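You operate a simulated robot arm through the tools that you are given. There is no shell and no other tool.

Carry out the task below with a simulated two-armed robot. There is one attempt and no reset: what you move stays moved.

## Task
Put the order card on the top of the big counter away in the new tray. Take the yellow coil from the top of the big counter and put it on the purple flat case. Put three of the beads from the top of the big counter on the board there. Put the strap on the top of the big counter away on the top of the wooden bench. The order is free.

It is judged by the outcome, as a careful person would: the job done as asked, and still so three seconds after it is handed in. It fails if anything else is knocked over, pushed out of place, dropped, spilled or broken.

## Robot
Two 7-joint arms with fingered hands on one trunk, on a base that drives. Base frame: it is fixed to the floor where the robot stands at the start and does not move with it; the origin is under the middle of the robot, x ahead of it, y to its left, z up; the surface under the hand at the start is at about z = 600. Lengths are in mm, angles in rad, forces in N, time in s.
The left shoulder is at the start at [143, 170, 1077], the right one opposite. With the tool pointing down near the work surface each hand reaches from about 100 to 820 mm from the robot's upright axis, wherever it stands, measured 20 degrees to its own side. Places, roughly: NEW tray (14x23 cm) [-7140, 340, 860]; bead (3x3x2 cm) [900, -100, 600]; board (18x22x2 cm) [600, 700, 600]; coil [750, 250, 500]; order card [500, 0, 500]; purple flat case (18x21x3 cm) [1100, 0, 600]; strap [500, 250, 500]; top of the wooden bench [-6400, -4600, 800]. Payload 4 kg a hand.
Tool frame (each hand has its own): the origin (TCP) lies between the finger pads and is the grasp point; the fingertips stand 26 mm ahead of it; z points along the fingers, y is the line along which they close. The gripper opens to 132 mm. The gripper's body begins 73 mm behind the TCP. The gripper is a hand of 4 fingers: y runs from the thumb to the fingers, the wrist lies at [0, 0, -224] in the tool frame, and closing takes about 1.5 s.
Orientation is that of the tool frame in the base frame, as [roll, pitch, yaw] about the fixed x, y, z axes, in that order (R = Rz(yaw) Ry(pitch) Rx(roll)). With the fingers straight down and closing along the base's y, the tool's x points along the base's -x, its y along +y and its z along -z.

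## Interface
- The arms move only by the tool play_rows. It takes "left_increments", "right_increments" or both (then of equal length, played together; a hand with none holds still); each is one flat list of numbers, 7 for each row, row after row: the shift along the tool's x, y, z in units of 300 mm (1.0 is 300 mm), then the turn, a rotation vector about the tool's x, y, z in units of 120 degrees (1.0 is 120 degrees), then the gripper command, from -1 (shut) to 1 (fully open), values between in proportion. In form: [dx, dy, dz, wx, wy, wz, fingers, dx, dy, dz, wx, wy, wz, fingers, ...]. A call has 1 to 20 rows; each row is the pose to reach, as a shift and turn from the pose commanded when the call began, along the tool's axes at that moment. A call with a number of a shift or a turn outside -1 to 1 is refused whole. Rows are played at 5 a second. More than 50 mm and 0.15 rad between two rows, or a gripper value outside its range, and nothing of the call is played. A pose out of reach is approached as far as the arm can. The call stops where the force on the tool passes 40 N (or 10 N more than at its start, if that is more) or the arm is blocked; 0.2 s more then pass. Each finger travels about 108 mm/s and halts on what it meets, pressing with about 22 N; the grip force reading is that of the motor and also rises with nothing between the fingers. The clock runs only during rows and for 0.2 s after the last one: add rows that repeat a pose to give the fingers time. It gives the time, the measured TCP pose, the force on the tool (base axes), the opening and the grip force at its end, in the units of the frame above (readings bear some noise), with the torque about the TCP (base axes, N m) and any sound that the robot's microphone picked up.
- Cameras (640 x 400 px; columns grow to the right, rows downward): "scene" is now at [238.6, 13.4, 1216.8]; the picture's right is [0.19, -0.98, 0.00], its down [-0.85, -0.16, -0.51] and it looks along [0.50, 0.10, -0.86] (base axes); focal length 250 px, centre (320, 200). "left" rides on the left gripper at [-73, 6, -94] in its tool frame; the picture's right is [-0.08, -1.00, 0.00], its down [0.78, -0.06, -0.62] and it looks along [0.61, -0.05, 0.79] (tool axes); focal length 230 px, centre (320, 200). "right" rides on the right gripper at [73, 6, -94] in its tool frame; the picture's right is [-0.08, 1.00, 0.00], its down [-0.79, -0.06, -0.62] and it looks along [-0.61, -0.05, 0.79] (tool axes); focal length 230 px, centre (320, 200). There is no depth. A picture from a camera that has moved, and an enlarged one, comes with that camera's place and axes in the base frame and with its lens.
- camera(camera): a new picture of that camera. The clock stands still meanwhile.
- move_column(by): slides the trunk up (or, below 0, down) by that many mm; the arms and the scene camera ride with it, the base frame stays. It gives what a move gives, with no picture.
- steer(legs): drives the robot by 1 to 6 legs, each [ahead, left, turn to the left] in mm, mm and rad, along the robot's own axes; the way and the turn of a leg run together, so that a leg with both is an arc; at most 1500 mm and 3.142 rad a leg. The arms and the cameras ride along, it lands a little off, and it stops where it bumps. It gives what a move gives.
- set_grasp(shape, hand): the hand has 4 fingers and takes this shape, open, in about a second: jaw (thumb against the fingers, like two jaws); tri (thumb and two fingers); tip (a fingertip pinch); poke (one finger out to press); point (the index stretched); flat (the hand flat); cup (the hand cupped); fist (a fist). The gripper value then closes the fingers along that shape, each until it touches; the sizes above hold for jaw. It gives what a move gives, with no picture.
- pan_tilt(pan, tilt): turns the head with the scene camera to pan (to the left, within 1.396 rad either way) and tilt (down, from -0.506 to 1.204), counted from straight ahead of the robot. It gives what a move gives.
- zoom(camera, box): a new picture of the part [left, top, right, bottom] of that camera's present view, enlarged. The clock stands still meanwhile.
- finish_job(): hands the job in; it is judged then, once.

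Places have to be worked out from the pictures, the camera data and where the tool is seen. Open the grippers and draw the arms clear of the work before you hand the job in, unless the task says otherwise.

The tools are called after "Request:" as a command line: name --argument value ..., lists and objects as JSON in quotes. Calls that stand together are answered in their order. play_rows: Moves the arms, as the interface text tells. Its arguments: {"type":"object","properties":{"left_increments":{"type":"array","items":{"type":"number"}},"right_increments":{"type":"array","items":{"type":"number"}}},"required":[]} The other tools are called the same way: move_column (by) slides the trunk up or down; set_grasp (shape, hand) gives the hand a shape; steer (legs) drives the base; pan_tilt (pan, tilt) turns the head that bears the scene camera; camera (camera) takes a picture; zoom (camera, box) takes an enlarged picture of a part of a camera's view; finish_job () hands the job in.

At the start:

```text
t: 0.0
left_ee_pos: [529.4, 359.2, 891.1]
left_tool_rot: [-3.14, 0.0, 3.141]
left_force: [0.0, 0.0, -0.6]
left_wrist_torque: [0.01, 0.0, 0.0]
left_width: 131.6
left_grasp_force: 0.1
left_shape: jaw
right_ee_pos: [530.8, -116.6, 852.2]
right_tool_rot: [-3.141, 0.0, -3.141]
right_force: [0.7, -0.2, 0.8]
right_wrist_torque: [-0.01, 0.06, -0.02]
right_width: 131.9
right_grasp_force: 0.0
right_shape: jaw
trunk travel left (down, up): [-95.0, 256.0]
robot x, y, heading: [-1.9, -0.7, 0.001]
head pan, tilt: [0.188, 1.037]
```

scene: 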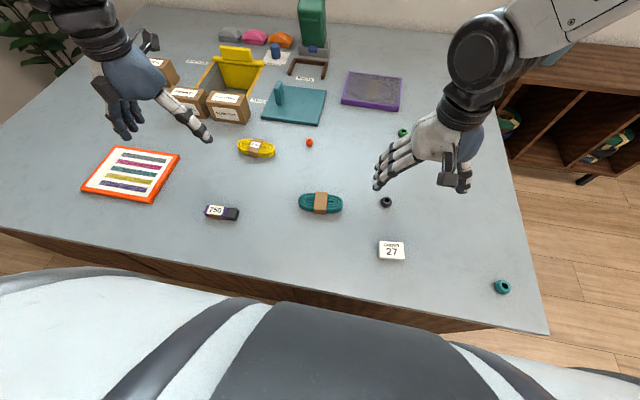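
right: 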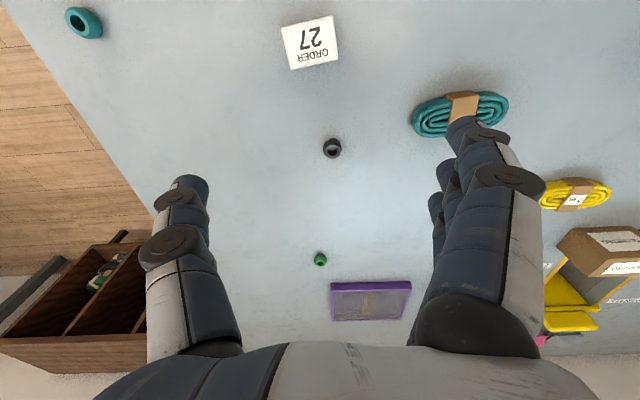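
left: 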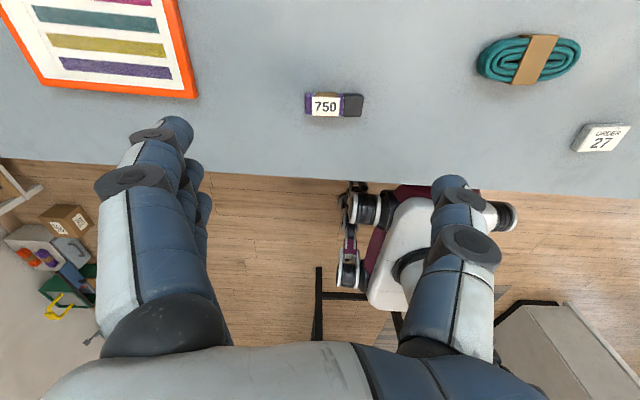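

I'll start by looking closely at the counter from the scene camera, to identify each item.

Request:
zoom --camera "scene" --box '[180, 120, 420, 270]'

Request:
zoom --camera "scene" --box '[140, 10, 460, 210]'

Request:
zoom --camera "scene" --box '[360, 100, 600, 310]'

Request:
zoom --camera "scene" --box '[60, 130, 280, 250]'

```text
2.67 times, centred on (300, 195) of scene
camera zoom: at [238.6, 13.4, 1216.8], right [0.19, -0.98, 0.0], down [-0.85, -0.16, -0.51], along [0.5, 0.1, -0.86], focal length 667 px, centre (373, 213)
```

zoom: 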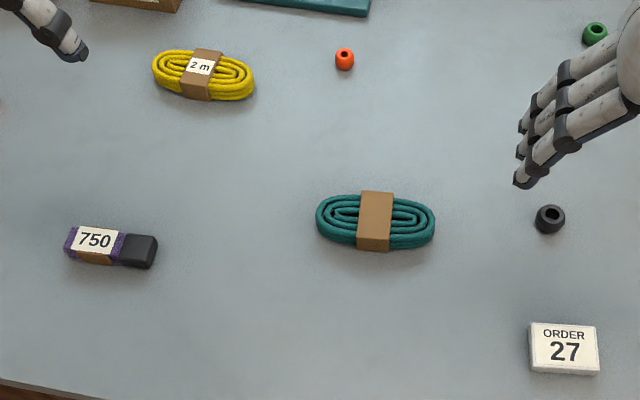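

```text
2.00 times, centred on (300, 110) of scene
camera zoom: at [238.6, 13.4, 1216.8], right [0.19, -0.98, 0.0], down [-0.85, -0.16, -0.51], along [0.5, 0.1, -0.86], focal length 500 px, centre (360, 380)
```

zoom: 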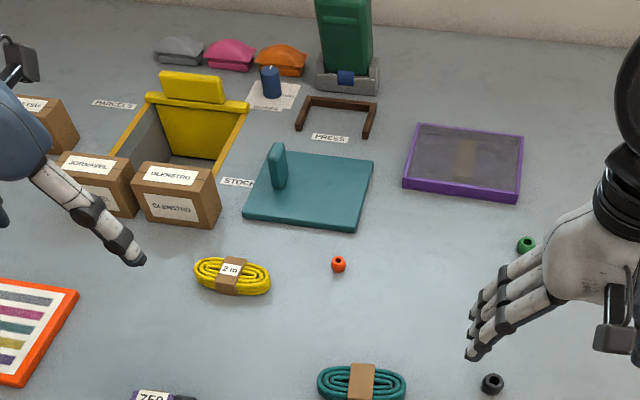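

```text
1.90 times, centred on (480, 205) of scene
camera zoom: at [238.6, 13.4, 1216.8], right [0.19, -0.98, 0.0], down [-0.85, -0.16, -0.51], along [0.5, 0.1, -0.86], focal length 476 px, centre (15, 190)
```

zoom: 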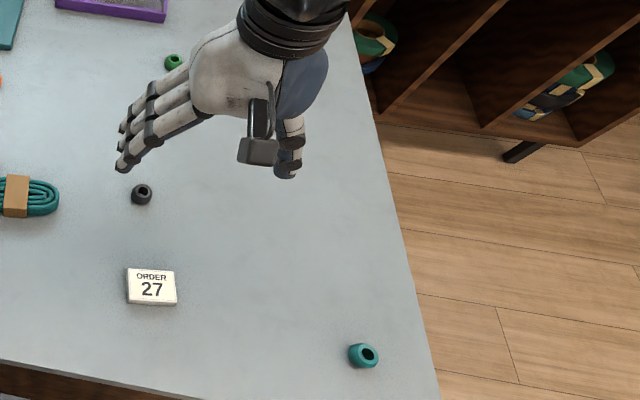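

```text
2.91 times, centred on (170, 190) of scene
camera zoom: at [238.6, 13.4, 1216.8], right [0.19, -0.98, 0.0], down [-0.85, -0.16, -0.51], along [0.5, 0.1, -0.86], focal length 728 px, centre (756, 229)
```

zoom: 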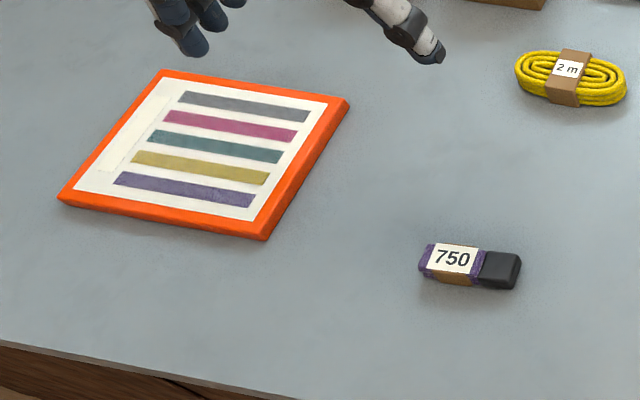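

The strap is the purple folded strap with a buckle labelled 750; the yellow coil is labelled "2 m"; there are four beads (red, black, green, teal), and the teal coil must stay put. Before touching anything I look round the room.

Request:
pan_tilt --pan 0.0 --tilt 0.6

Request:
camera --camera "scene"

Request:
pan_tilt --pan 1.39 --tilt 0.4

Request:
camera --camera "scene"

Request:
pan_tilt --pan -1.39 --tilt 0.4

Request:
camera --camera "scene"

```text
t: 0.9
left_ee_pos: [528.6, 358.4, 890.0]
left_tool_rot: [3.141, -0.001, -3.141]
left_force: [-0.2, -0.4, -0.5]
left_wrist_torque: [-0.01, 0.04, -0.02]
left_width: 132.0
left_grasp_force: 0.1
left_shape: jaw
right_ee_pos: [531.2, -116.6, 852.7]
right_tool_rot: [3.141, 0.0, 3.141]
right_force: [-0.4, -0.5, -0.5]
right_wrist_torque: [0.01, 0.05, 0.0]
right_width: 131.8
right_grasp_force: 0.1
right_shape: jaw
trunk travel left (down, up): [-95.0, 256.0]
robot x, y, heading: [1.5, 0.6, -0.003]
head pan, tilt: [0.0, 0.6]
```

```text
taken
camera scene: at [260.9, 0.7, 1251.2], right [0.0, -1.0, 0.0], down [-0.57, 0.0, -0.82], along [0.82, 0.0, -0.57], focal length 250 px, centre (320, 200)
```

scene: 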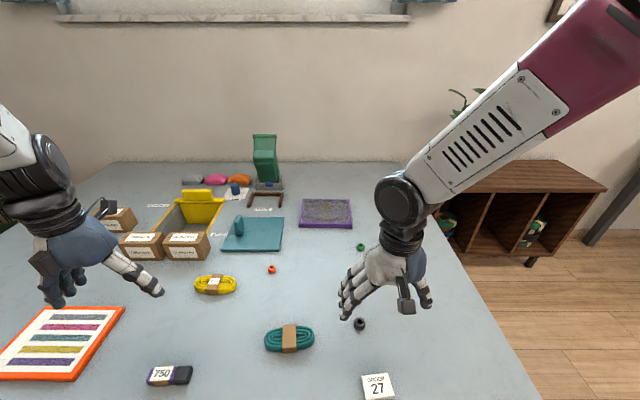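

```text
t: 2.4
left_ee_pos: [528.8, 359.7, 890.9]
left_tool_rot: [-3.141, 0.001, 3.141]
left_force: [0.2, -0.3, -1.3]
left_wrist_torque: [0.03, 0.0, -0.02]
left_width: 131.8
left_grasp_force: 0.1
left_shape: jaw
right_ee_pos: [530.5, -117.7, 852.9]
right_tool_rot: [-3.141, 0.0, 3.141]
right_force: [0.0, 0.7, 0.2]
right_wrist_torque: [-0.04, -0.02, 0.01]
right_width: 132.1
right_grasp_force: 0.1
right_shape: jaw
trunk travel left (down, up): [-95.0, 256.0]
robot x, y, heading: [-0.8, -1.2, -0.004]
head pan, tilt: [1.389, 0.4]
```

```text
taken
camera scene: at [189.3, 91.8, 1269.5], right [0.98, -0.18, 0.0], down [-0.07, -0.38, -0.92], along [0.17, 0.91, -0.39], focal length 250 px, centre (320, 200)
```

scene: 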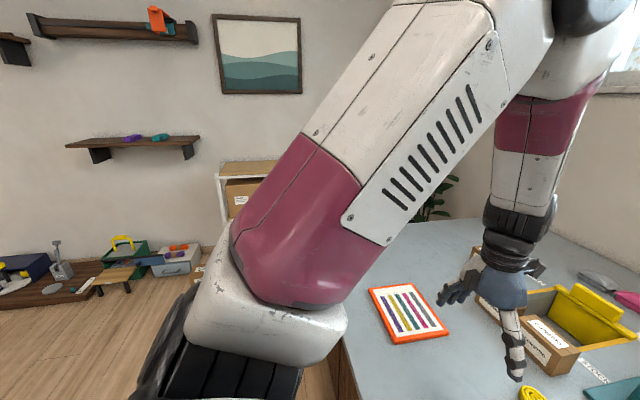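

```text
t: 4.9
left_ee_pos: [530.6, 358.6, 891.4]
left_tool_rot: [3.14, -0.001, 3.141]
left_force: [0.0, 0.4, -0.1]
left_wrist_torque: [-0.02, 0.01, 0.02]
left_width: 131.7
left_grasp_force: 0.1
left_shape: jaw
right_ee_pos: [531.6, -116.6, 853.4]
right_tool_rot: [-3.141, -0.001, 3.141]
right_force: [0.6, -0.2, 0.0]
right_wrist_torque: [-0.02, 0.03, 0.0]
right_width: 132.0
right_grasp_force: 0.0
right_shape: jaw
trunk travel left (down, up): [-95.0, 256.0]
robot x, y, heading: [0.4, -2.6, -0.002]
head pan, tilt: [-1.389, 0.4]
```

```text
taken
camera scene: at [189.3, -90.4, 1269.5], right [-0.98, -0.18, 0.0], down [-0.07, 0.38, -0.92], along [0.17, -0.91, -0.39], focal length 250 px, centre (320, 200)
```

scene: 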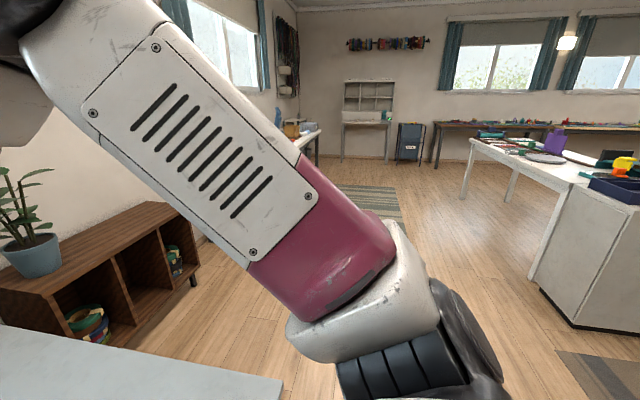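

The room is large; bench and tray are behind me. I first work on the counter: set the right hand to the fingertip pinch, and aim the head back at the work area.

Request:
set_grasp --hand "right" --shape "tip"

Request:
pan_tilt --pan 0.0 --tilt 0.95

Request:
play_rows --right_increments '[-0.07, 0.012, 0.08, 0, 0, 0, 1, -0.15, 0.024, 0.16, 0, 0, 0, 1, -0.22, 0.036, 0.24, 0, 0, 0, 1, -0.293, 0.047, 0.31, 0, 0, 0, 1, -0.293, 0.047, 0.31, 0, 0, 0, 1]'

Request:
camera --camera "right"

Request:
camera --camera "scene"

```text
t: 5.8
left_ee_pos: [528.7, 360.1, 889.5]
left_tool_rot: [3.14, 0.001, -3.141]
left_force: [-0.2, 0.0, -0.2]
left_wrist_torque: [-0.04, -0.02, 0.03]
left_width: 131.8
left_grasp_force: 0.0
left_shape: jaw
right_ee_pos: [531.0, -116.1, 852.2]
right_tool_rot: [-3.141, 0.0, -3.141]
right_force: [-0.4, -0.3, 0.0]
right_wrist_torque: [0.01, 0.02, 0.0]
right_width: 131.9
right_grasp_force: 0.1
right_shape: tip
trunk travel left (down, up): [-95.0, 256.0]
robot x, y, heading: [1.1, 1.7, -0.005]
head pan, tilt: [-1.389, 0.4]
```

```text
t: 7.3
left_ee_pos: [529.3, 359.0, 890.3]
left_tool_rot: [-3.14, 0.0, 3.142]
left_force: [-0.2, -0.2, 0.6]
left_wrist_torque: [0.01, -0.01, 0.03]
left_width: 131.7
left_grasp_force: 0.1
left_shape: jaw
right_ee_pos: [530.9, -117.1, 852.2]
right_tool_rot: [-3.141, 0.001, 3.141]
right_force: [0.4, 0.4, -0.2]
right_wrist_torque: [-0.01, -0.04, -0.03]
right_width: 131.8
right_grasp_force: 0.1
right_shape: tip
trunk travel left (down, up): [-95.0, 256.0]
robot x, y, heading: [-2.1, 3.4, -0.002]
head pan, tilt: [0.0, 0.949]
```

```text
t: 8.5
left_ee_pos: [528.9, 359.1, 891.2]
left_tool_rot: [3.14, 0.0, 3.141]
left_force: [0.0, 0.1, -1.4]
left_wrist_torque: [0.0, 0.01, 0.01]
left_width: 132.0
left_grasp_force: 0.0
left_shape: jaw
right_ee_pos: [618.1, -102.3, 761.1]
right_tool_rot: [3.141, -0.001, 3.141]
right_force: [0.0, 0.4, 0.6]
right_wrist_torque: [0.0, 0.03, 0.04]
right_width: 131.5
right_grasp_force: 0.2
right_shape: tip
trunk travel left (down, up): [-95.0, 256.0]
robot x, y, heading: [-2.9, -0.9, -0.001]
head pan, tilt: [0.0, 0.949]
```

```text
taken
camera right: at [546.2, -96.7, 854.5], right [0.08, 1.0, 0.0], down [0.78, -0.06, 0.62], along [0.62, -0.05, -0.79], focal length 230 px, centre (320, 200)
```

right: 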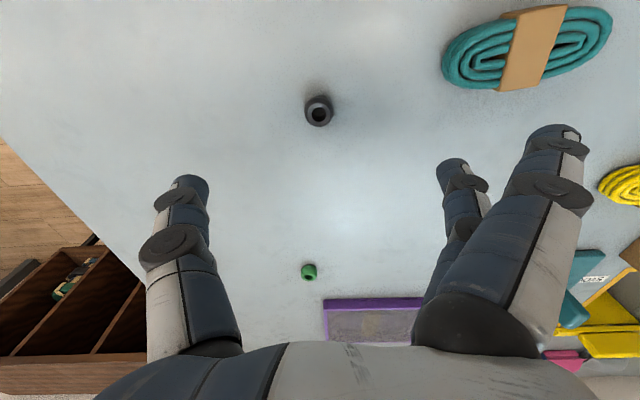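

```text
taken
camera scene: at [244.6, 0.7, 1223.2], right [0.0, -1.0, 0.0], down [-0.81, 0.0, -0.58], along [0.58, 0.0, -0.81], focal length 250 px, centre (320, 200)
```

scene: 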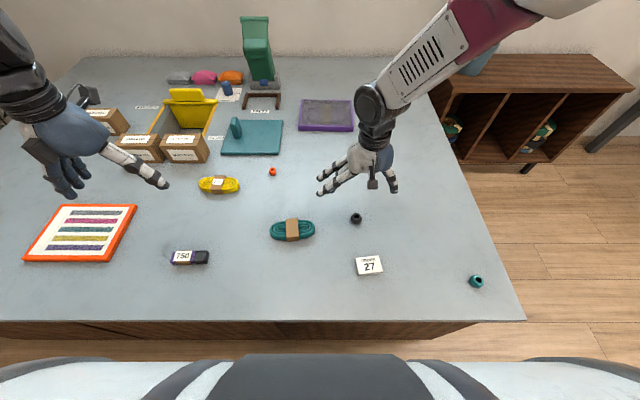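

The black bead works out at about [621, -103, 610] from both cameras. I close the pinch in the air to see where the fingertips meet relative to the TCP.

Request:
play_rows --right_increments '[0, 0, 0, 0, 0, 0, -0.6, 0, 0, 0, 0, 0, 0, -0.6, 0, 0, 0, 0, 0, 0, -0.6, 0, 0, 0, 0, 0, 0, -0.6, 0, 0, 0, 0, 0, 0, -0.6, 0, 0, 0, 0, 0, 0, -0.6, 0, 0, 0, 0, 0, 0, -0.6, 0, 0, 0, 0, 0, 0, -0.6]'

Request:
camera --camera "right"

Request:
zoom --camera "scene" --box '[260, 120, 440, 260]'

```text
t: 10.3
left_ee_pos: [530.2, 359.6, 890.1]
left_tool_rot: [3.14, -0.001, 3.141]
left_force: [-0.4, -0.2, 0.4]
left_wrist_torque: [-0.02, -0.01, -0.02]
left_width: 131.9
left_grasp_force: 0.1
left_shape: jaw
right_ee_pos: [619.3, -103.1, 760.5]
right_tool_rot: [-3.142, -0.001, 3.141]
right_force: [0.6, -0.7, 0.7]
right_wrist_torque: [-0.01, -0.01, -0.03]
right_width: 26.8
right_grasp_force: 0.1
right_shape: tip
trunk travel left (down, up): [-95.0, 256.0]
robot x, y, heading: [-4.3, 2.3, 0.006]
head pan, tilt: [0.0, 0.949]
```

```text
taken
camera right: at [546.4, -96.7, 854.2], right [0.08, 1.0, 0.0], down [0.79, -0.06, 0.62], along [0.61, -0.05, -0.79], focal length 230 px, centre (320, 200)
```

right: 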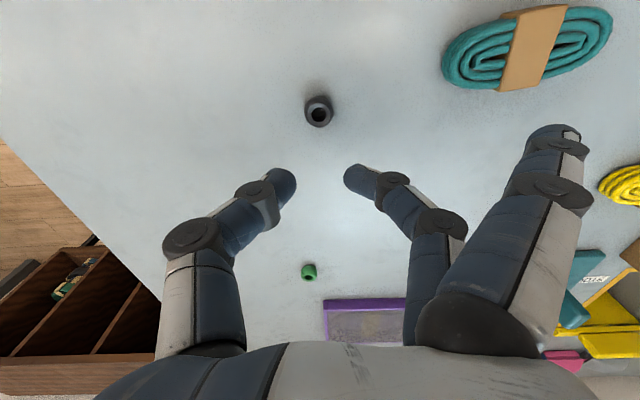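

```text
2.86 times, centred on (350, 190) of scene
camera zoom: at [245.2, 0.7, 1222.9], right [0.0, -1.0, 0.0], down [-0.81, 0.0, -0.58], along [0.58, 0.0, -0.81], focal length 714 px, centre (234, 229)
```

zoom: 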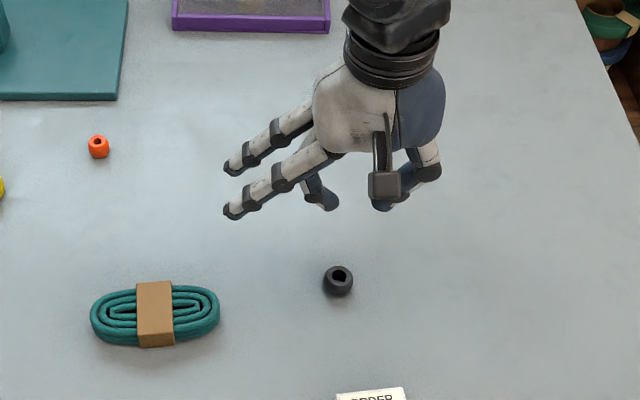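

In the pinch the thumb and index meet right under the TCP, while the two outer fingers stay stretched toward +y. I turn the hand 45° so these point into free space (away from the teal coil) and lower it over the black bead.

Request:
play_rows --right_increments '[-0.002, 0, 0.04, 0, 0, 0.0625, -0.1, -0.004, 0, 0.08, 0, 0, 0.125, -0.1, -0.006, 0, 0.12, 0, 0, 0.1875, -0.1, -0.008, 0, 0.17, 0, 0, 0.25, -0.1, -0.008, 0, 0.22, 0, 0, 0.3125, -0.1, -0.008, 0, 0.267, 0, 0, 0.375, -0.1, -0.008, 0, 0.267, 0, 0, 0.375, -0.1]'

Request:
camera --camera "right"

Request:
zoom --camera "scene" --box '[260, 120, 440, 260]'

```text
t: 11.9
left_ee_pos: [529.0, 360.2, 890.8]
left_tool_rot: [3.141, 0.0, 3.14]
left_force: [0.1, 0.2, -0.4]
left_wrist_torque: [0.02, -0.02, -0.01]
left_width: 131.9
left_grasp_force: 0.0
left_shape: jaw
right_ee_pos: [621.1, -102.4, 679.7]
right_tool_rot: [-3.14, 0.0, 2.354]
right_force: [0.3, 0.6, 0.4]
right_wrist_torque: [0.02, 0.0, -0.02]
right_width: 58.6
right_grasp_force: 0.0
right_shape: tip
trunk travel left (down, up): [-95.0, 256.0]
robot x, y, heading: [3.8, 1.6, -0.003]
head pan, tilt: [0.0, 0.949]
```

```text
taken
camera right: at [575.1, -46.5, 773.4], right [0.76, 0.65, 0.0], down [0.51, -0.6, 0.62], along [0.4, -0.47, -0.79], focal length 230 px, centre (320, 200)
```

right: 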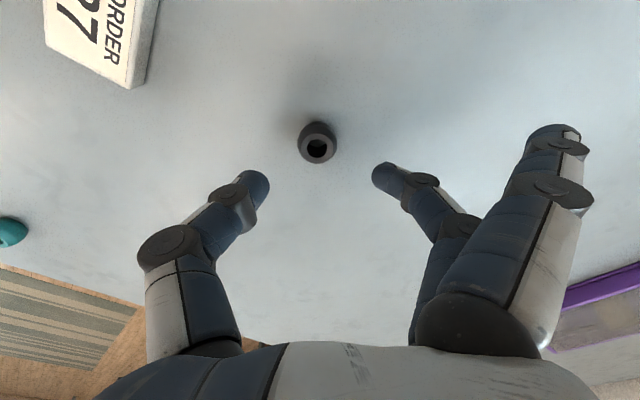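

```text
2.86 times, centred on (350, 190) of scene
camera zoom: at [245.0, 0.7, 1223.0], right [0.0, -1.0, 0.0], down [-0.81, 0.0, -0.58], along [0.58, 0.0, -0.81], focal length 714 px, centre (234, 229)
```

zoom: 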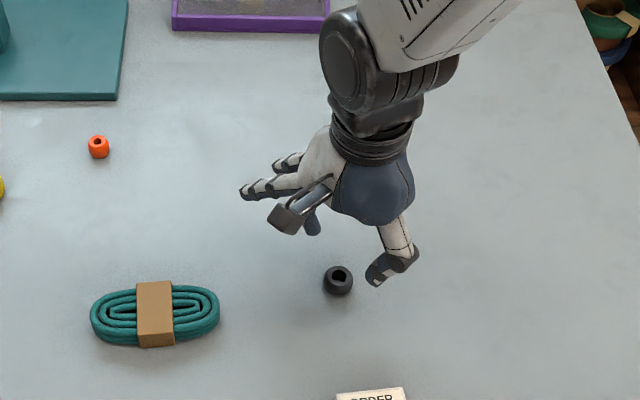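

The black bead sits centred under the TCP (about [620, -103]). I lower 49 mm and close the pinch on it.

Request:
play_rows --right_increments '[0, 0, 0.04, 0, 0, 0, -0.1, 0, 0, 0.08, 0, 0, 0, -0.1, 0, 0, 0.12, 0, 0, 0, -0.1, 0, 0, 0.145, 0, 0, 0, -0.1, 0, 0, 0.163, 0, 0, 0, -0.1, 0, 0, 0.163, 0, 0, 0, -0.1]'

Request:
camera --camera "right"

Request:
zoom --camera "scene" --box '[260, 120, 440, 260]'

```text
t: 13.3
left_ee_pos: [529.4, 360.2, 890.4]
left_tool_rot: [-3.141, 0.0, -3.141]
left_force: [-0.6, 0.4, -0.3]
left_wrist_torque: [0.0, 0.01, -0.01]
left_width: 132.0
left_grasp_force: 0.1
left_shape: jaw
right_ee_pos: [621.1, -103.2, 631.5]
right_tool_rot: [3.142, 0.0, 2.357]
right_force: [-0.7, 0.0, 0.1]
right_wrist_torque: [0.0, -0.02, 0.05]
right_width: 58.8
right_grasp_force: 0.0
right_shape: tip
trunk travel left (down, up): [-95.0, 256.0]
robot x, y, heading: [-0.4, 1.0, -0.001]
head pan, tilt: [0.0, 0.949]
```

```text
taken
camera right: at [575.0, -46.6, 724.9], right [0.76, 0.65, 0.0], down [0.51, -0.6, 0.62], along [0.4, -0.47, -0.79], focal length 230 px, centre (320, 200)
```

right: 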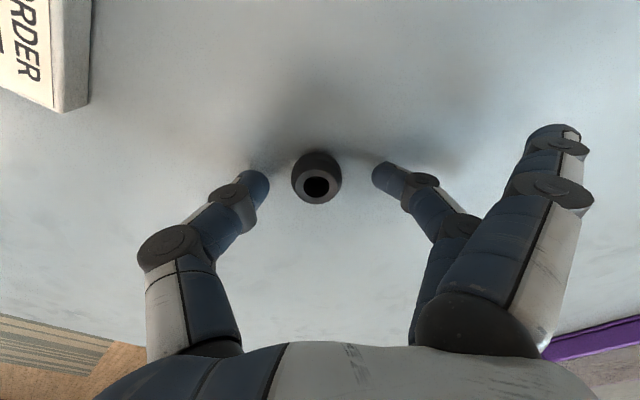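

```text
2.86 times, centred on (350, 190) of scene
camera zoom: at [245.1, 0.7, 1222.9], right [0.0, -1.0, 0.0], down [-0.81, 0.0, -0.58], along [0.58, 0.0, -0.81], focal length 714 px, centre (234, 229)
```

zoom: 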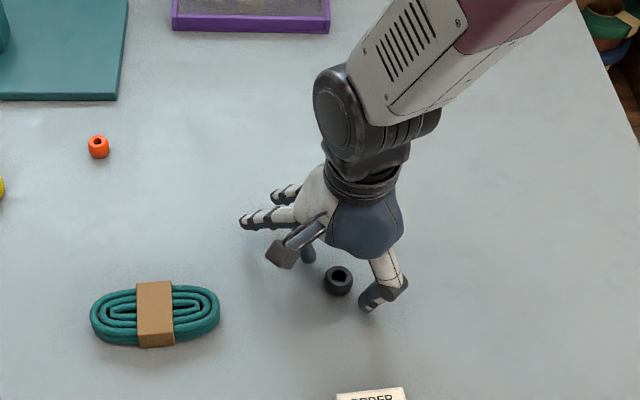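

The fingertips straddle the bead just above the counter. Closing the pinch.

Request:
play_rows --right_increments '[0, 0, 0, 0, 0, 0, -0.4, 0, 0, 0, 0, 0, 0, -0.6, 0, 0, 0, 0, 0, 0, -0.8, 0, 0, 0, 0, 0, 0, -1, 0, 0, 0, 0, 0, 0, -1, 0, 0, 0, 0, 0, 0, -1, 0, 0, 0, 0, 0, 0, -1, 0, 0, 0, 0, 0, 0, -1]'

Request:
camera --camera "right"

```text
t: 15.1
left_ee_pos: [528.3, 359.1, 889.6]
left_tool_rot: [3.142, 0.001, 3.142]
left_force: [-0.5, 0.3, -0.7]
left_wrist_torque: [0.01, -0.02, -0.02]
left_width: 131.9
left_grasp_force: 0.0
left_shape: jaw
right_ee_pos: [621.5, -101.4, 630.9]
right_tool_rot: [-3.141, -0.002, 2.356]
right_force: [0.1, 0.2, 1.3]
right_wrist_torque: [0.01, 0.01, 0.0]
right_width: 23.8
right_grasp_force: 21.7
right_shape: tip
trunk travel left (down, up): [-95.0, 256.0]
robot x, y, heading: [-3.0, 2.1, 0.001]
head pan, tilt: [0.0, 0.949]
```

```text
taken
camera right: at [575.0, -46.6, 725.0], right [0.76, 0.65, 0.0], down [0.51, -0.6, 0.62], along [0.4, -0.47, -0.79], focal length 230 px, centre (320, 200)
```

right: 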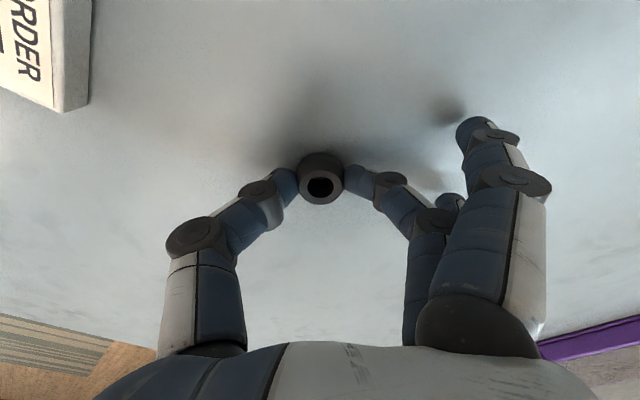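

The black bead is held (width 23.8 mm, 21.7 N). I lift it and draw the right hand back a little; at the same time I change the left hand to the pinch shape for the red bead.

Request:
play_rows --right_increments '[0, 0, -0.05, 0, 0, 0, -1, 0, 0, -0.13, 0, 0, 0, -1, 0, 0, -0.23, 0, 0, 0, -1, 0, 0, -0.35, 0, 0, 0, -1, 0, 0, -0.45, 0, 0, 0, -1, 0, 0, -0.55, 0, 0, 0, -1, 0.05, -0.1, -0.6, 0, 0, 0, -1, 0.1, -0.2, -0.62, 0, 0, 0, -1, 0.15, -0.3, -0.62, 0, 0, 0, -1, 0.15, -0.3, -0.62, 0, 0, 0, -1]'

Request:
set_grasp --hand "left" --shape "tip"

Request:
camera --camera "right"

Request:
camera --camera "scene"

```text
t: 17.3
left_ee_pos: [529.5, 359.4, 890.9]
left_tool_rot: [3.141, 0.0, 3.141]
left_force: [-0.1, -0.6, -0.2]
left_wrist_torque: [0.01, 0.02, -0.02]
left_width: 131.5
left_grasp_force: 0.0
left_shape: jaw
right_ee_pos: [527.0, -135.2, 815.9]
right_tool_rot: [-3.141, -0.001, 2.357]
right_force: [-0.7, -0.3, -0.6]
right_wrist_torque: [0.01, -0.03, 0.0]
right_width: 23.6
right_grasp_force: 22.0
right_shape: tip
trunk travel left (down, up): [-95.0, 256.0]
robot x, y, heading: [-0.8, 3.5, -0.002]
head pan, tilt: [0.0, 0.949]
```

```text
t: 18.2
left_ee_pos: [529.8, 359.4, 890.6]
left_tool_rot: [-3.141, 0.0, -3.14]
left_force: [0.1, -0.3, -0.3]
left_wrist_torque: [0.03, 0.01, 0.01]
left_width: 131.7
left_grasp_force: 0.0
left_shape: tip
right_ee_pos: [528.4, -133.5, 816.8]
right_tool_rot: [-3.141, 0.0, 2.356]
right_force: [0.2, 0.5, 0.3]
right_wrist_torque: [-0.01, 0.04, 0.04]
right_width: 23.4
right_grasp_force: 22.3
right_shape: tip
trunk travel left (down, up): [-95.0, 256.0]
robot x, y, heading: [-0.6, -0.6, -0.004]
head pan, tilt: [0.0, 0.949]
```

```text
taken
camera right: at [480.6, -78.5, 910.5], right [0.76, 0.65, 0.0], down [0.51, -0.6, 0.62], along [0.4, -0.47, -0.79], focal length 230 px, centre (320, 200)
```

right: 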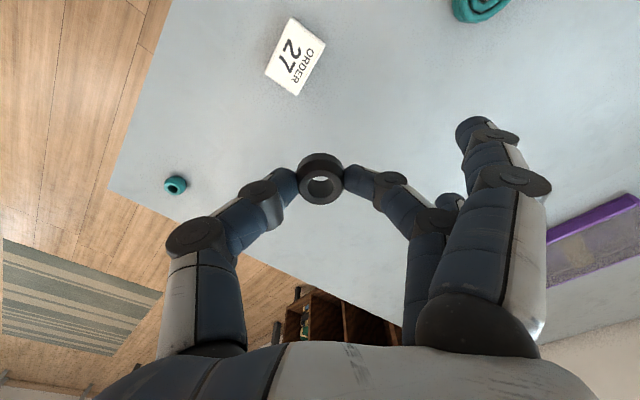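

```text
taken
camera scene: at [245.2, 0.7, 1222.9], right [0.0, -1.0, 0.0], down [-0.81, 0.0, -0.58], along [0.58, 0.0, -0.81], focal length 250 px, centre (320, 200)
```

scene: 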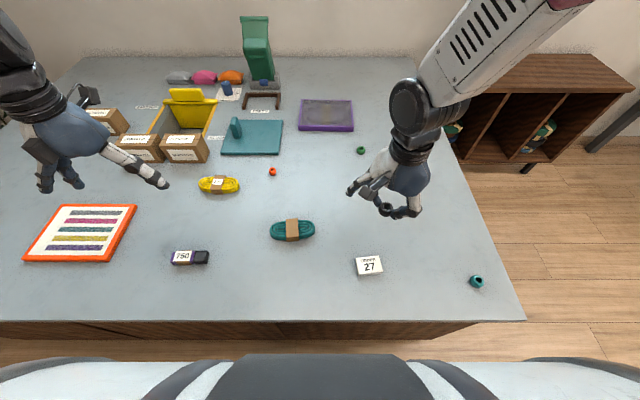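

The black bead is held but may have swung a bit about the pinch axis; I look closer.

Request:
zoom --camera "right" --box '[240, 120, 400, 220]'

Request:
zoom --camera "scene" --box '[330, 150, 450, 230]'

Request:
camera --camera "left"

```text
4.00 times, centred on (320, 170) of right
camera zoom: at [480.6, -78.5, 910.5], right [0.76, 0.65, 0.0], down [0.51, -0.6, 0.62], along [0.4, -0.47, -0.79], focal length 920 px, centre (320, 320)
```

zoom: 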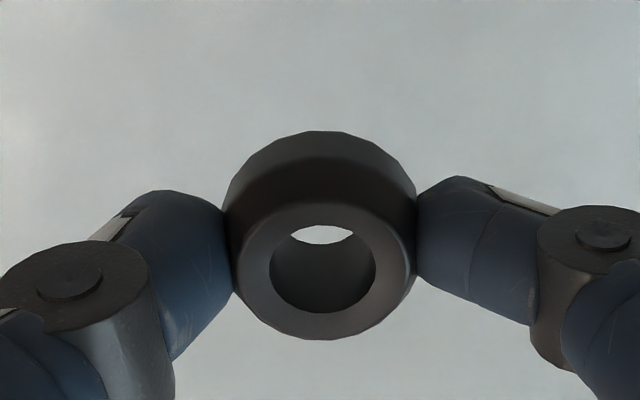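

```text
5.00 times, centred on (390, 190) of scene
camera zoom: at [245.2, 0.7, 1222.9], right [0.0, -1.0, 0.0], down [-0.81, 0.0, -0.58], along [0.58, 0.0, -0.81], focal length 1250 px, centre (-30, 250)
```

zoom: 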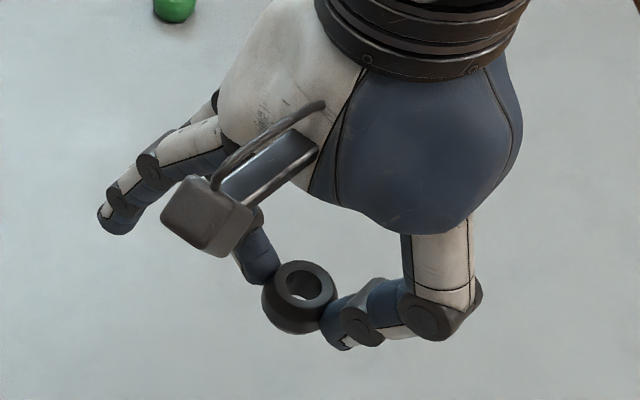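

```text
taken
camera left: at [602.3, 364.4, 984.4], right [0.08, -1.0, 0.0], down [-0.78, -0.06, 0.62], along [-0.61, -0.05, -0.79], focal length 230 px, centre (320, 200)
```

left: 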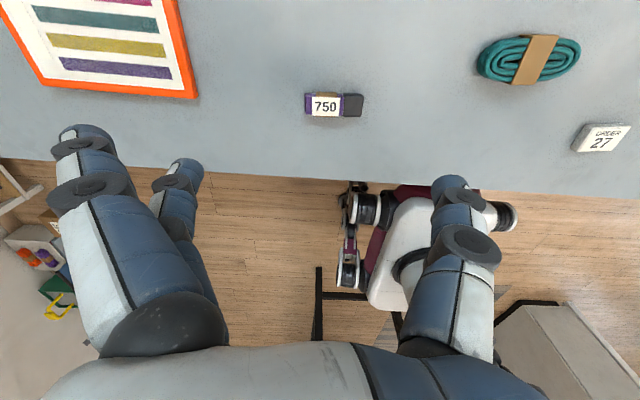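

The bead is gripped well, its hole nearly vertical. Now the left hand goes above the red bead (about [796, 156]), turned 45° so its stretched fingers stay clear of the yellow coil.

Request:
play_rows --left_increments '[-0.0837, -0.0677, 0.0437, 0, 0, -0.0375, 0, -0.1674, -0.1354, 0.0874, 0, 0, -0.075, 0, -0.2511, -0.2031, 0.1311, 0, 0, -0.1125, 0, -0.3348, -0.2708, 0.1748, 0, 0, -0.15, 0, -0.4185, -0.3385, 0.2185, 0, 0, -0.1875, 0, -0.5022, -0.4062, 0.2622, 0, 0, -0.225, -0.1, -0.5859, -0.4739, 0.3059, 0, 0, -0.2625, -0.1, -0.6696, -0.5416, 0.3496, 0, 0, -0.3, -0.1, -0.7533, -0.6093, 0.3933, 0, 0, -0.3375, -0.1, -0.837, -0.677, 0.437, 0, 0, -0.375, -0.1, -0.837, -0.677, 0.437, 0, 0, -0.375, -0.1]'

Request:
camera --camera "left"

Request:
camera --camera "scene"

```text
t: 20.6
left_ee_pos: [779.6, 157.1, 760.7]
left_tool_rot: [-3.142, 0.0, -2.353]
left_force: [0.8, -0.2, 0.5]
left_wrist_torque: [-0.01, -0.06, 0.0]
left_width: 60.1
left_grasp_force: 0.0
left_shape: tip
right_ee_pos: [526.7, -134.0, 817.5]
right_tool_rot: [-3.141, 0.0, 2.356]
right_force: [0.0, 0.0, -0.6]
right_wrist_torque: [0.0, -0.02, 0.04]
right_width: 23.6
right_grasp_force: 22.2
right_shape: tip
trunk travel left (down, up): [-95.0, 256.0]
robot x, y, heading: [1.5, 1.0, 0.002]
head pan, tilt: [0.0, 0.949]
```

```text
taken
camera left: at [827.7, 210.9, 854.5], right [0.76, -0.65, 0.0], down [-0.51, -0.6, 0.62], along [-0.4, -0.47, -0.79], focal length 230 px, centre (320, 200)
```

left: 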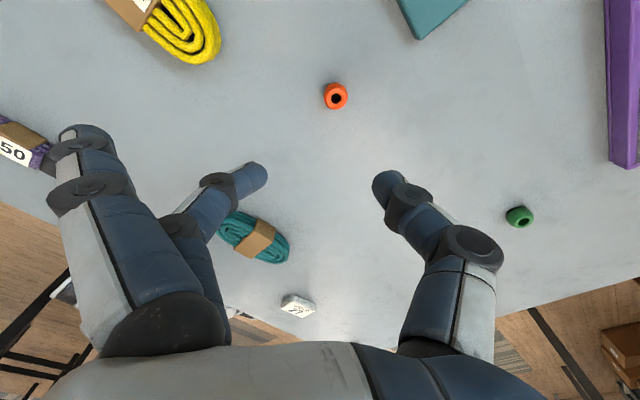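

```text
taken
camera scene: at [244.4, 0.6, 1223.2], right [0.0, -1.0, 0.0], down [-0.81, 0.0, -0.58], along [0.58, 0.0, -0.81], focal length 250 px, centre (320, 200)
```

scene: 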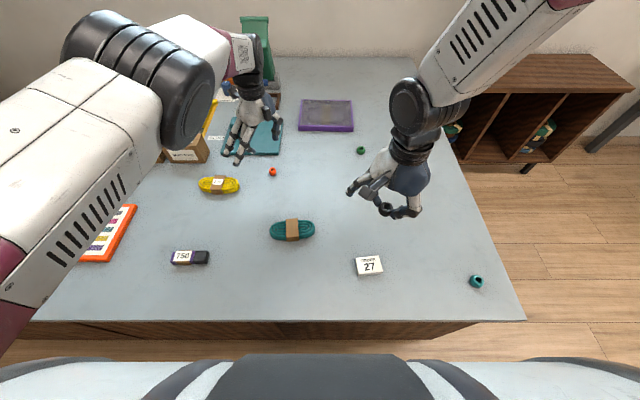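

The red bead is at about [800.5, 155.5, 610]. I line the left hand up over it and lower to z ≈ 680 for a check.

Request:
play_rows --left_increments '[-0.015, -0.018, 0.05, 0, 0, 0, -0.1, -0.03, -0.036, 0.1, 0, 0, 0, -0.1, -0.0456, -0.0534, 0.15, 0, 0, 0, -0.1, -0.0456, -0.0534, 0.2, 0, 0, 0, -0.1, -0.0456, -0.0534, 0.267, 0, 0, 0, -0.1, -0.0456, -0.0534, 0.267, 0, 0, 0, -0.1]'

Request:
camera --camera "left"

Request:
zoom --camera "scene" --box '[180, 100, 340, 210]'

```text
t: 22.0
left_ee_pos: [778.6, 161.8, 685.6]
left_tool_rot: [-3.141, 0.001, -2.355]
left_force: [0.0, 0.3, 0.1]
left_wrist_torque: [0.01, 0.0, 0.02]
left_width: 60.1
left_grasp_force: 0.0
left_shape: tip
left hand out of reach, approached as far as the arm can: row 2, 3, 4, 5, 6
right_ee_pos: [527.2, -135.1, 817.1]
right_tool_rot: [-3.141, 0.0, 2.354]
right_force: [0.1, 0.5, -0.2]
right_wrist_torque: [0.02, 0.0, 0.01]
right_width: 23.8
right_grasp_force: 22.1
right_shape: tip
trunk travel left (down, up): [-95.0, 256.0]
robot x, y, heading: [2.3, -0.5, -0.003]
head pan, tilt: [0.0, 0.949]
```

```text
taken
camera left: at [826.0, 216.5, 778.2], right [0.76, -0.65, 0.0], down [-0.51, -0.6, 0.62], along [-0.4, -0.47, -0.79], focal length 230 px, centre (320, 200)
```

left: 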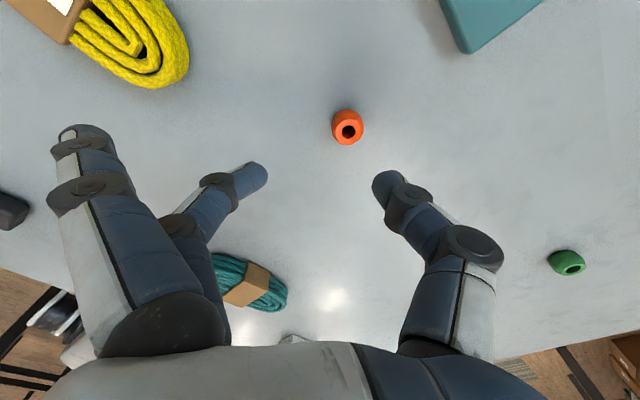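

```text
3.64 times, centred on (260, 155) of scene
camera zoom: at [244.9, 0.8, 1223.1], right [0.0, -1.0, 0.0], down [-0.81, 0.0, -0.58], along [0.58, 0.0, -0.81], focal length 909 px, centre (538, 364)
```

zoom: 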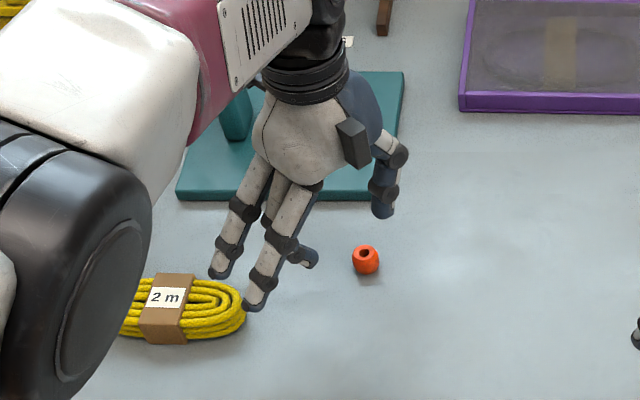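

The target is about 20 mm beyond the left arm's reach with the hand vertical. I raise the hand, lower the trunk 60 mm for more reach, and then I'll tilt the hand a little.

Request:
play_rows --left_increments '[0, 0, -0.08, 0, 0, 0, -0.1, 0, 0, -0.16, 0, 0, 0, -0.1, 0, 0, -0.24, 0, 0, 0, -0.1, 0, 0, -0.3, 0, 0, 0, -0.1, 0, 0, -0.3, 0, 0, 0, -0.1]'

Request:
move_column --by -60

```text
t: 23.2
left_ee_pos: [794.7, 158.5, 772.7]
left_tool_rot: [3.14, -0.002, -2.358]
left_force: [0.0, 0.3, -0.6]
left_wrist_torque: [0.02, 0.01, -0.02]
left_width: 59.7
left_grasp_force: 0.1
left_shape: tip
left hand out of reach, approached as far as the arm can: row 1, 2, 3, 4, 5
right_ee_pos: [527.5, -133.3, 816.3]
right_tool_rot: [3.14, 0.0, 2.356]
right_force: [0.3, -0.6, 0.1]
right_wrist_torque: [0.0, -0.01, -0.06]
right_width: 23.8
right_grasp_force: 22.2
right_shape: tip
trunk travel left (down, up): [-95.0, 256.0]
robot x, y, heading: [2.1, -1.5, 0.003]
head pan, tilt: [0.0, 0.949]
```

```text
t: 23.9
left_ee_pos: [778.5, 158.6, 629.2]
left_tool_rot: [3.043, -0.106, -2.352]
left_force: [0.2, 1.1, 9.5]
left_wrist_torque: [-0.23, -0.3, -0.01]
left_width: 57.3
left_grasp_force: 0.2
left_shape: tip
right_ee_pos: [521.5, -133.6, 760.3]
right_tool_rot: [-3.122, -0.024, 2.35]
right_force: [-0.6, -0.9, -0.5]
right_wrist_torque: [-0.05, -0.01, 0.02]
right_width: 23.9
right_grasp_force: 21.8
right_shape: tip
trunk travel left (down, up): [-47.0, 304.0]
robot x, y, heading: [1.3, -0.9, 0.0]
head pan, tilt: [0.0, 0.949]
stopped: the force on the tool passed its limit at 95 N (the readings are from after the stop); the commanded pose is now the measured one
```

The left hand sagged unexpectedly and touched the counter; the column stopped. I look at what happened before moving further.

Request:
camera --camera "left"

Request:
camera --camera "scene"

Request:
zoom --camera "scene" --box '[180, 100, 340, 210]'

```text
taken
camera left: at [839.3, 214.3, 715.3], right [0.75, -0.65, -0.11], down [-0.42, -0.59, 0.69], along [-0.51, -0.47, -0.72], focal length 230 px, centre (320, 200)
```

left: 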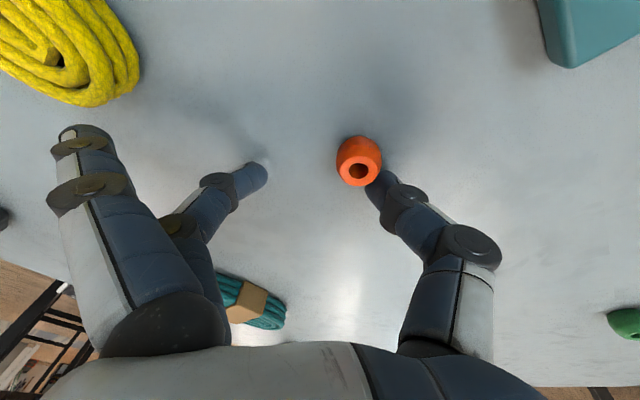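

```text
taken
camera scene: at [296.8, 0.9, 1164.9], right [0.0, -1.0, 0.0], down [-0.81, 0.0, -0.58], along [0.58, 0.0, -0.81], focal length 250 px, centre (320, 200)
```

scene: 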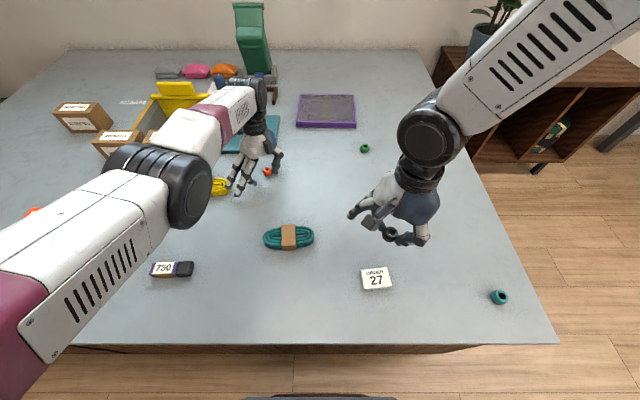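

```text
3.64 times, centred on (260, 155) of scene
camera zoom: at [296.8, 0.9, 1164.9], right [0.0, -1.0, 0.0], down [-0.81, 0.0, -0.58], along [0.58, 0.0, -0.81], focal length 909 px, centre (538, 364)
```

zoom: 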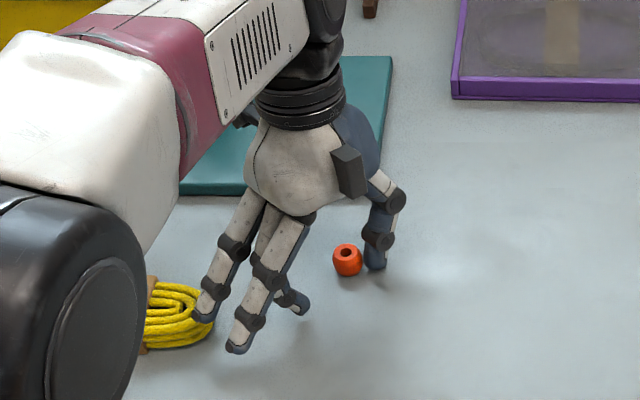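

The bead and coil are still in place (red bead ~[800, 158]); the fingertips just touched the counter. The trunk leans forward when lowered, so reach has grown. I lift the left hand straight up and set it vertical again.

Request:
play_rows --left_increments '[0.007, 0.0066, -0.066, 0, 0, 0, -0.1, 0.014, 0.013, -0.132, 0, 0, 0, -0.1, 0.021, 0.02, -0.198, 0.023, -0.025, 0, -0.1, 0.028, 0.026, -0.264, 0.0466, -0.0506, 0, -0.1, 0.035, 0.033, -0.33, 0.0466, -0.0506, 0, -0.1, 0.035, 0.033, -0.33, 0.0466, -0.0506, 0, -0.1]'

Request:
camera --camera "left"

Request:
camera --camera "scene"

```text
t: 25.4
left_ee_pos: [828.5, 151.3, 718.5]
left_tool_rot: [3.135, -0.003, -2.356]
left_force: [0.4, -1.2, -0.3]
left_wrist_torque: [-0.02, 0.01, -0.03]
left_width: 59.3
left_grasp_force: 0.1
left_shape: tip
left hand out of reach, approached as far as the arm can: row 1, 2, 3, 4, 5, 6
right_ee_pos: [523.5, -132.8, 760.4]
right_tool_rot: [-3.121, -0.026, 2.349]
right_force: [0.4, -0.4, 0.8]
right_wrist_torque: [0.02, 0.02, 0.0]
right_width: 23.5
right_grasp_force: 22.5
right_shape: tip
trunk travel left (down, up): [-47.0, 304.0]
robot x, y, heading: [2.2, -1.4, -0.001]
head pan, tilt: [0.0, 0.949]
```

```text
taken
camera left: at [876.4, 206.2, 813.0], right [0.76, -0.65, -0.01], down [-0.51, -0.6, 0.62], along [-0.41, -0.47, -0.79], focal length 230 px, centre (320, 200)
```

left: 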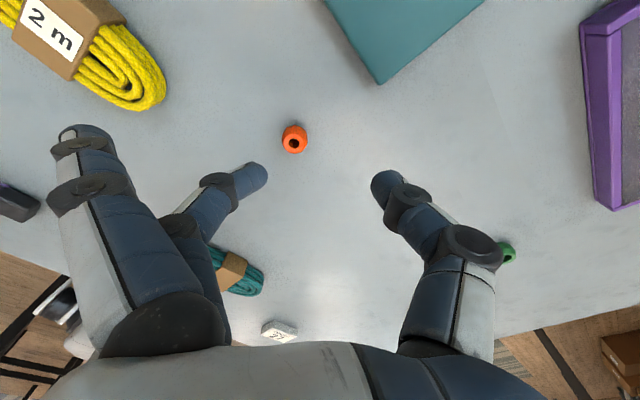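

```text
taken
camera scene: at [298.3, 0.9, 1164.7], right [0.0, -1.0, 0.0], down [-0.81, 0.0, -0.58], along [0.58, 0.0, -0.81], focal length 250 px, centre (320, 200)
```

scene: 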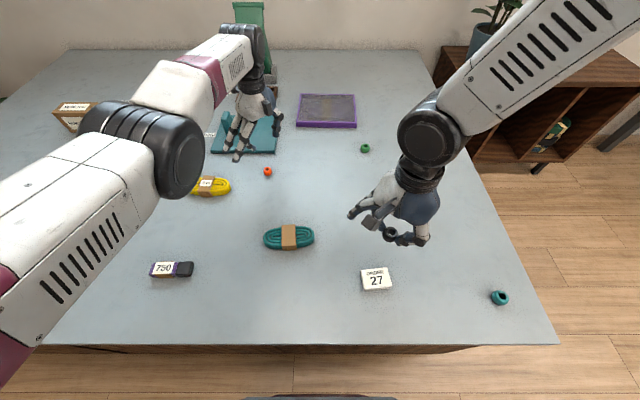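

The red bead is at [800, 156]; TCP measured at [828, 151, 718]. I shift the left hand back over the bead without lowering, to get back inside its reach.

Request:
play_rows --left_increments '[0.028, 0.039, 0, 0, 0, 0, -0.1, 0.0567, 0.0777, 0, 0, 0, 0, -0.1, 0.0567, 0.0777, 0, 0, 0, 0, -0.1, 0.0567, 0.0777, 0, 0, 0, 0, -0.1]'

Request:
camera --camera "left"

```text
t: 26.4
left_ee_pos: [826.7, 153.3, 716.2]
left_tool_rot: [3.136, -0.001, -2.357]
left_force: [0.7, -0.5, -0.3]
left_wrist_torque: [0.0, -0.02, -0.01]
left_width: 59.2
left_grasp_force: 0.1
left_shape: tip
left hand out of reach, approached as far as the arm can: row 1, 2, 3, 4
right_ee_pos: [523.3, -133.3, 760.1]
right_tool_rot: [-3.12, -0.026, 2.349]
right_force: [0.0, -0.2, -0.4]
right_wrist_torque: [0.0, -0.02, 0.01]
right_width: 23.4
right_grasp_force: 21.5
right_shape: tip
trunk travel left (down, up): [-47.0, 304.0]
robot x, y, heading: [3.4, -2.3, 0.002]
head pan, tilt: [0.0, 0.949]
```

```text
taken
camera left: at [876.1, 207.4, 810.4], right [0.76, -0.65, -0.01], down [-0.51, -0.6, 0.62], along [-0.41, -0.47, -0.79], focal length 230 px, centre (320, 200)
```

left: 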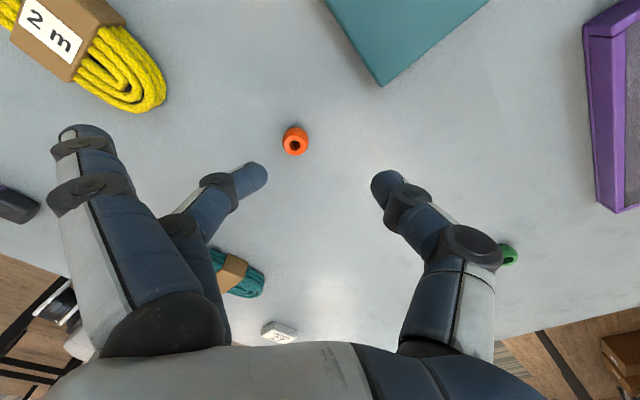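

The commanded pose is still beyond reach. I bring it further back (−50 mm in x) and slightly up, until the arm follows exactly.

Request:
play_rows --left_increments '[0.04, 0.04, -0.03, 0, 0, 0, -0.1, 0.08, 0.08, -0.06, 0, 0, 0, -0.1, 0.118, 0.118, -0.1, 0, 0, 0, -0.1, 0.118, 0.118, -0.1, 0, 0, 0, -0.1, 0.118, 0.118, -0.1, 0, 0, 0, -0.1]'

Request:
camera --camera "left"

```text
t: 27.6
left_ee_pos: [829.2, 146.6, 736.1]
left_tool_rot: [3.137, -0.002, -2.357]
left_force: [0.7, -0.6, -0.3]
left_wrist_torque: [0.04, 0.02, 0.01]
left_width: 59.3
left_grasp_force: 0.1
left_shape: tip
left hand out of reach, approached as far as the arm can: row 1, 2, 3, 4, 5
right_ee_pos: [522.8, -133.3, 760.4]
right_tool_rot: [-3.119, -0.027, 2.35]
right_force: [-0.2, -0.3, 0.0]
right_wrist_torque: [0.02, 0.01, -0.01]
right_width: 23.5
right_grasp_force: 21.8
right_shape: tip
trunk travel left (down, up): [-47.0, 304.0]
robot x, y, heading: [4.2, -1.4, 0.001]
head pan, tilt: [0.0, 0.949]
```

```text
taken
camera left: at [877.5, 201.8, 829.6], right [0.76, -0.65, -0.01], down [-0.51, -0.6, 0.62], along [-0.41, -0.47, -0.79], focal length 230 px, centre (320, 200)
```

left: 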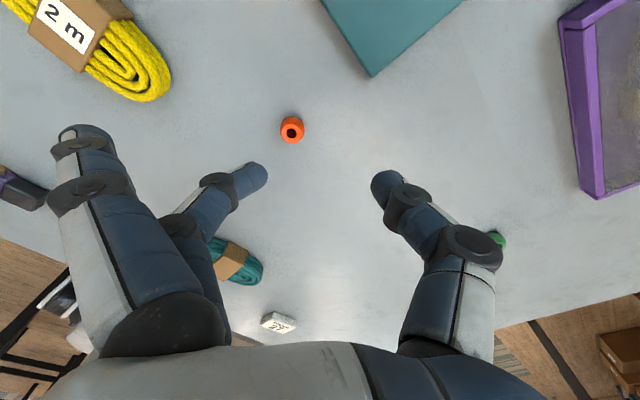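

The arm seems stuck fully stretched. I command a clearly larger draw-back (−120 mm in x, +30 mm in y, up 30 mm) to bend the elbow again.

Request:
play_rows --left_increments '[0.042, 0.07, -0.02, 0, 0, 0, -0.1, 0.085, 0.14, -0.04, 0, 0, 0, -0.1, 0.127, 0.212, -0.06, 0, 0, 0, -0.1, 0.17, 0.283, -0.08, 0, 0, 0, -0.1, 0.212, 0.353, -0.1, 0, 0, 0, -0.1, 0.212, 0.353, -0.1, 0, 0, 0, -0.1]'

Request:
camera --camera "scene"

```text
t: 28.9
left_ee_pos: [829.3, 151.2, 742.2]
left_tool_rot: [3.136, -0.002, -2.357]
left_force: [-0.4, 0.5, -0.6]
left_wrist_torque: [-0.02, 0.0, -0.01]
left_width: 59.2
left_grasp_force: 0.1
left_shape: tip
left hand out of reach, approached as far as the arm can: row 1, 2, 3, 4, 5, 6
right_ee_pos: [522.3, -133.1, 759.5]
right_tool_rot: [-3.121, -0.027, 2.349]
right_force: [0.0, -0.1, 0.6]
right_wrist_torque: [0.01, 0.0, 0.02]
right_width: 23.7
right_grasp_force: 22.2
right_shape: tip
trunk travel left (down, up): [-47.0, 304.0]
robot x, y, heading: [-1.4, -0.6, 0.002]
head pan, tilt: [0.0, 0.949]
```

```text
taken
camera scene: at [298.1, 0.9, 1164.8], right [0.0, -1.0, 0.0], down [-0.81, 0.0, -0.58], along [0.58, 0.0, -0.81], focal length 250 px, centre (320, 200)
```

scene: 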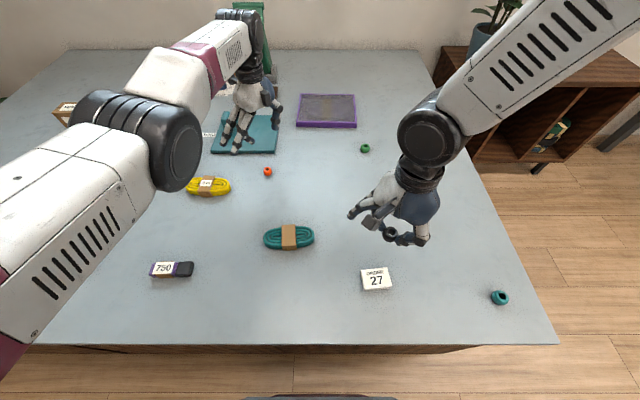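

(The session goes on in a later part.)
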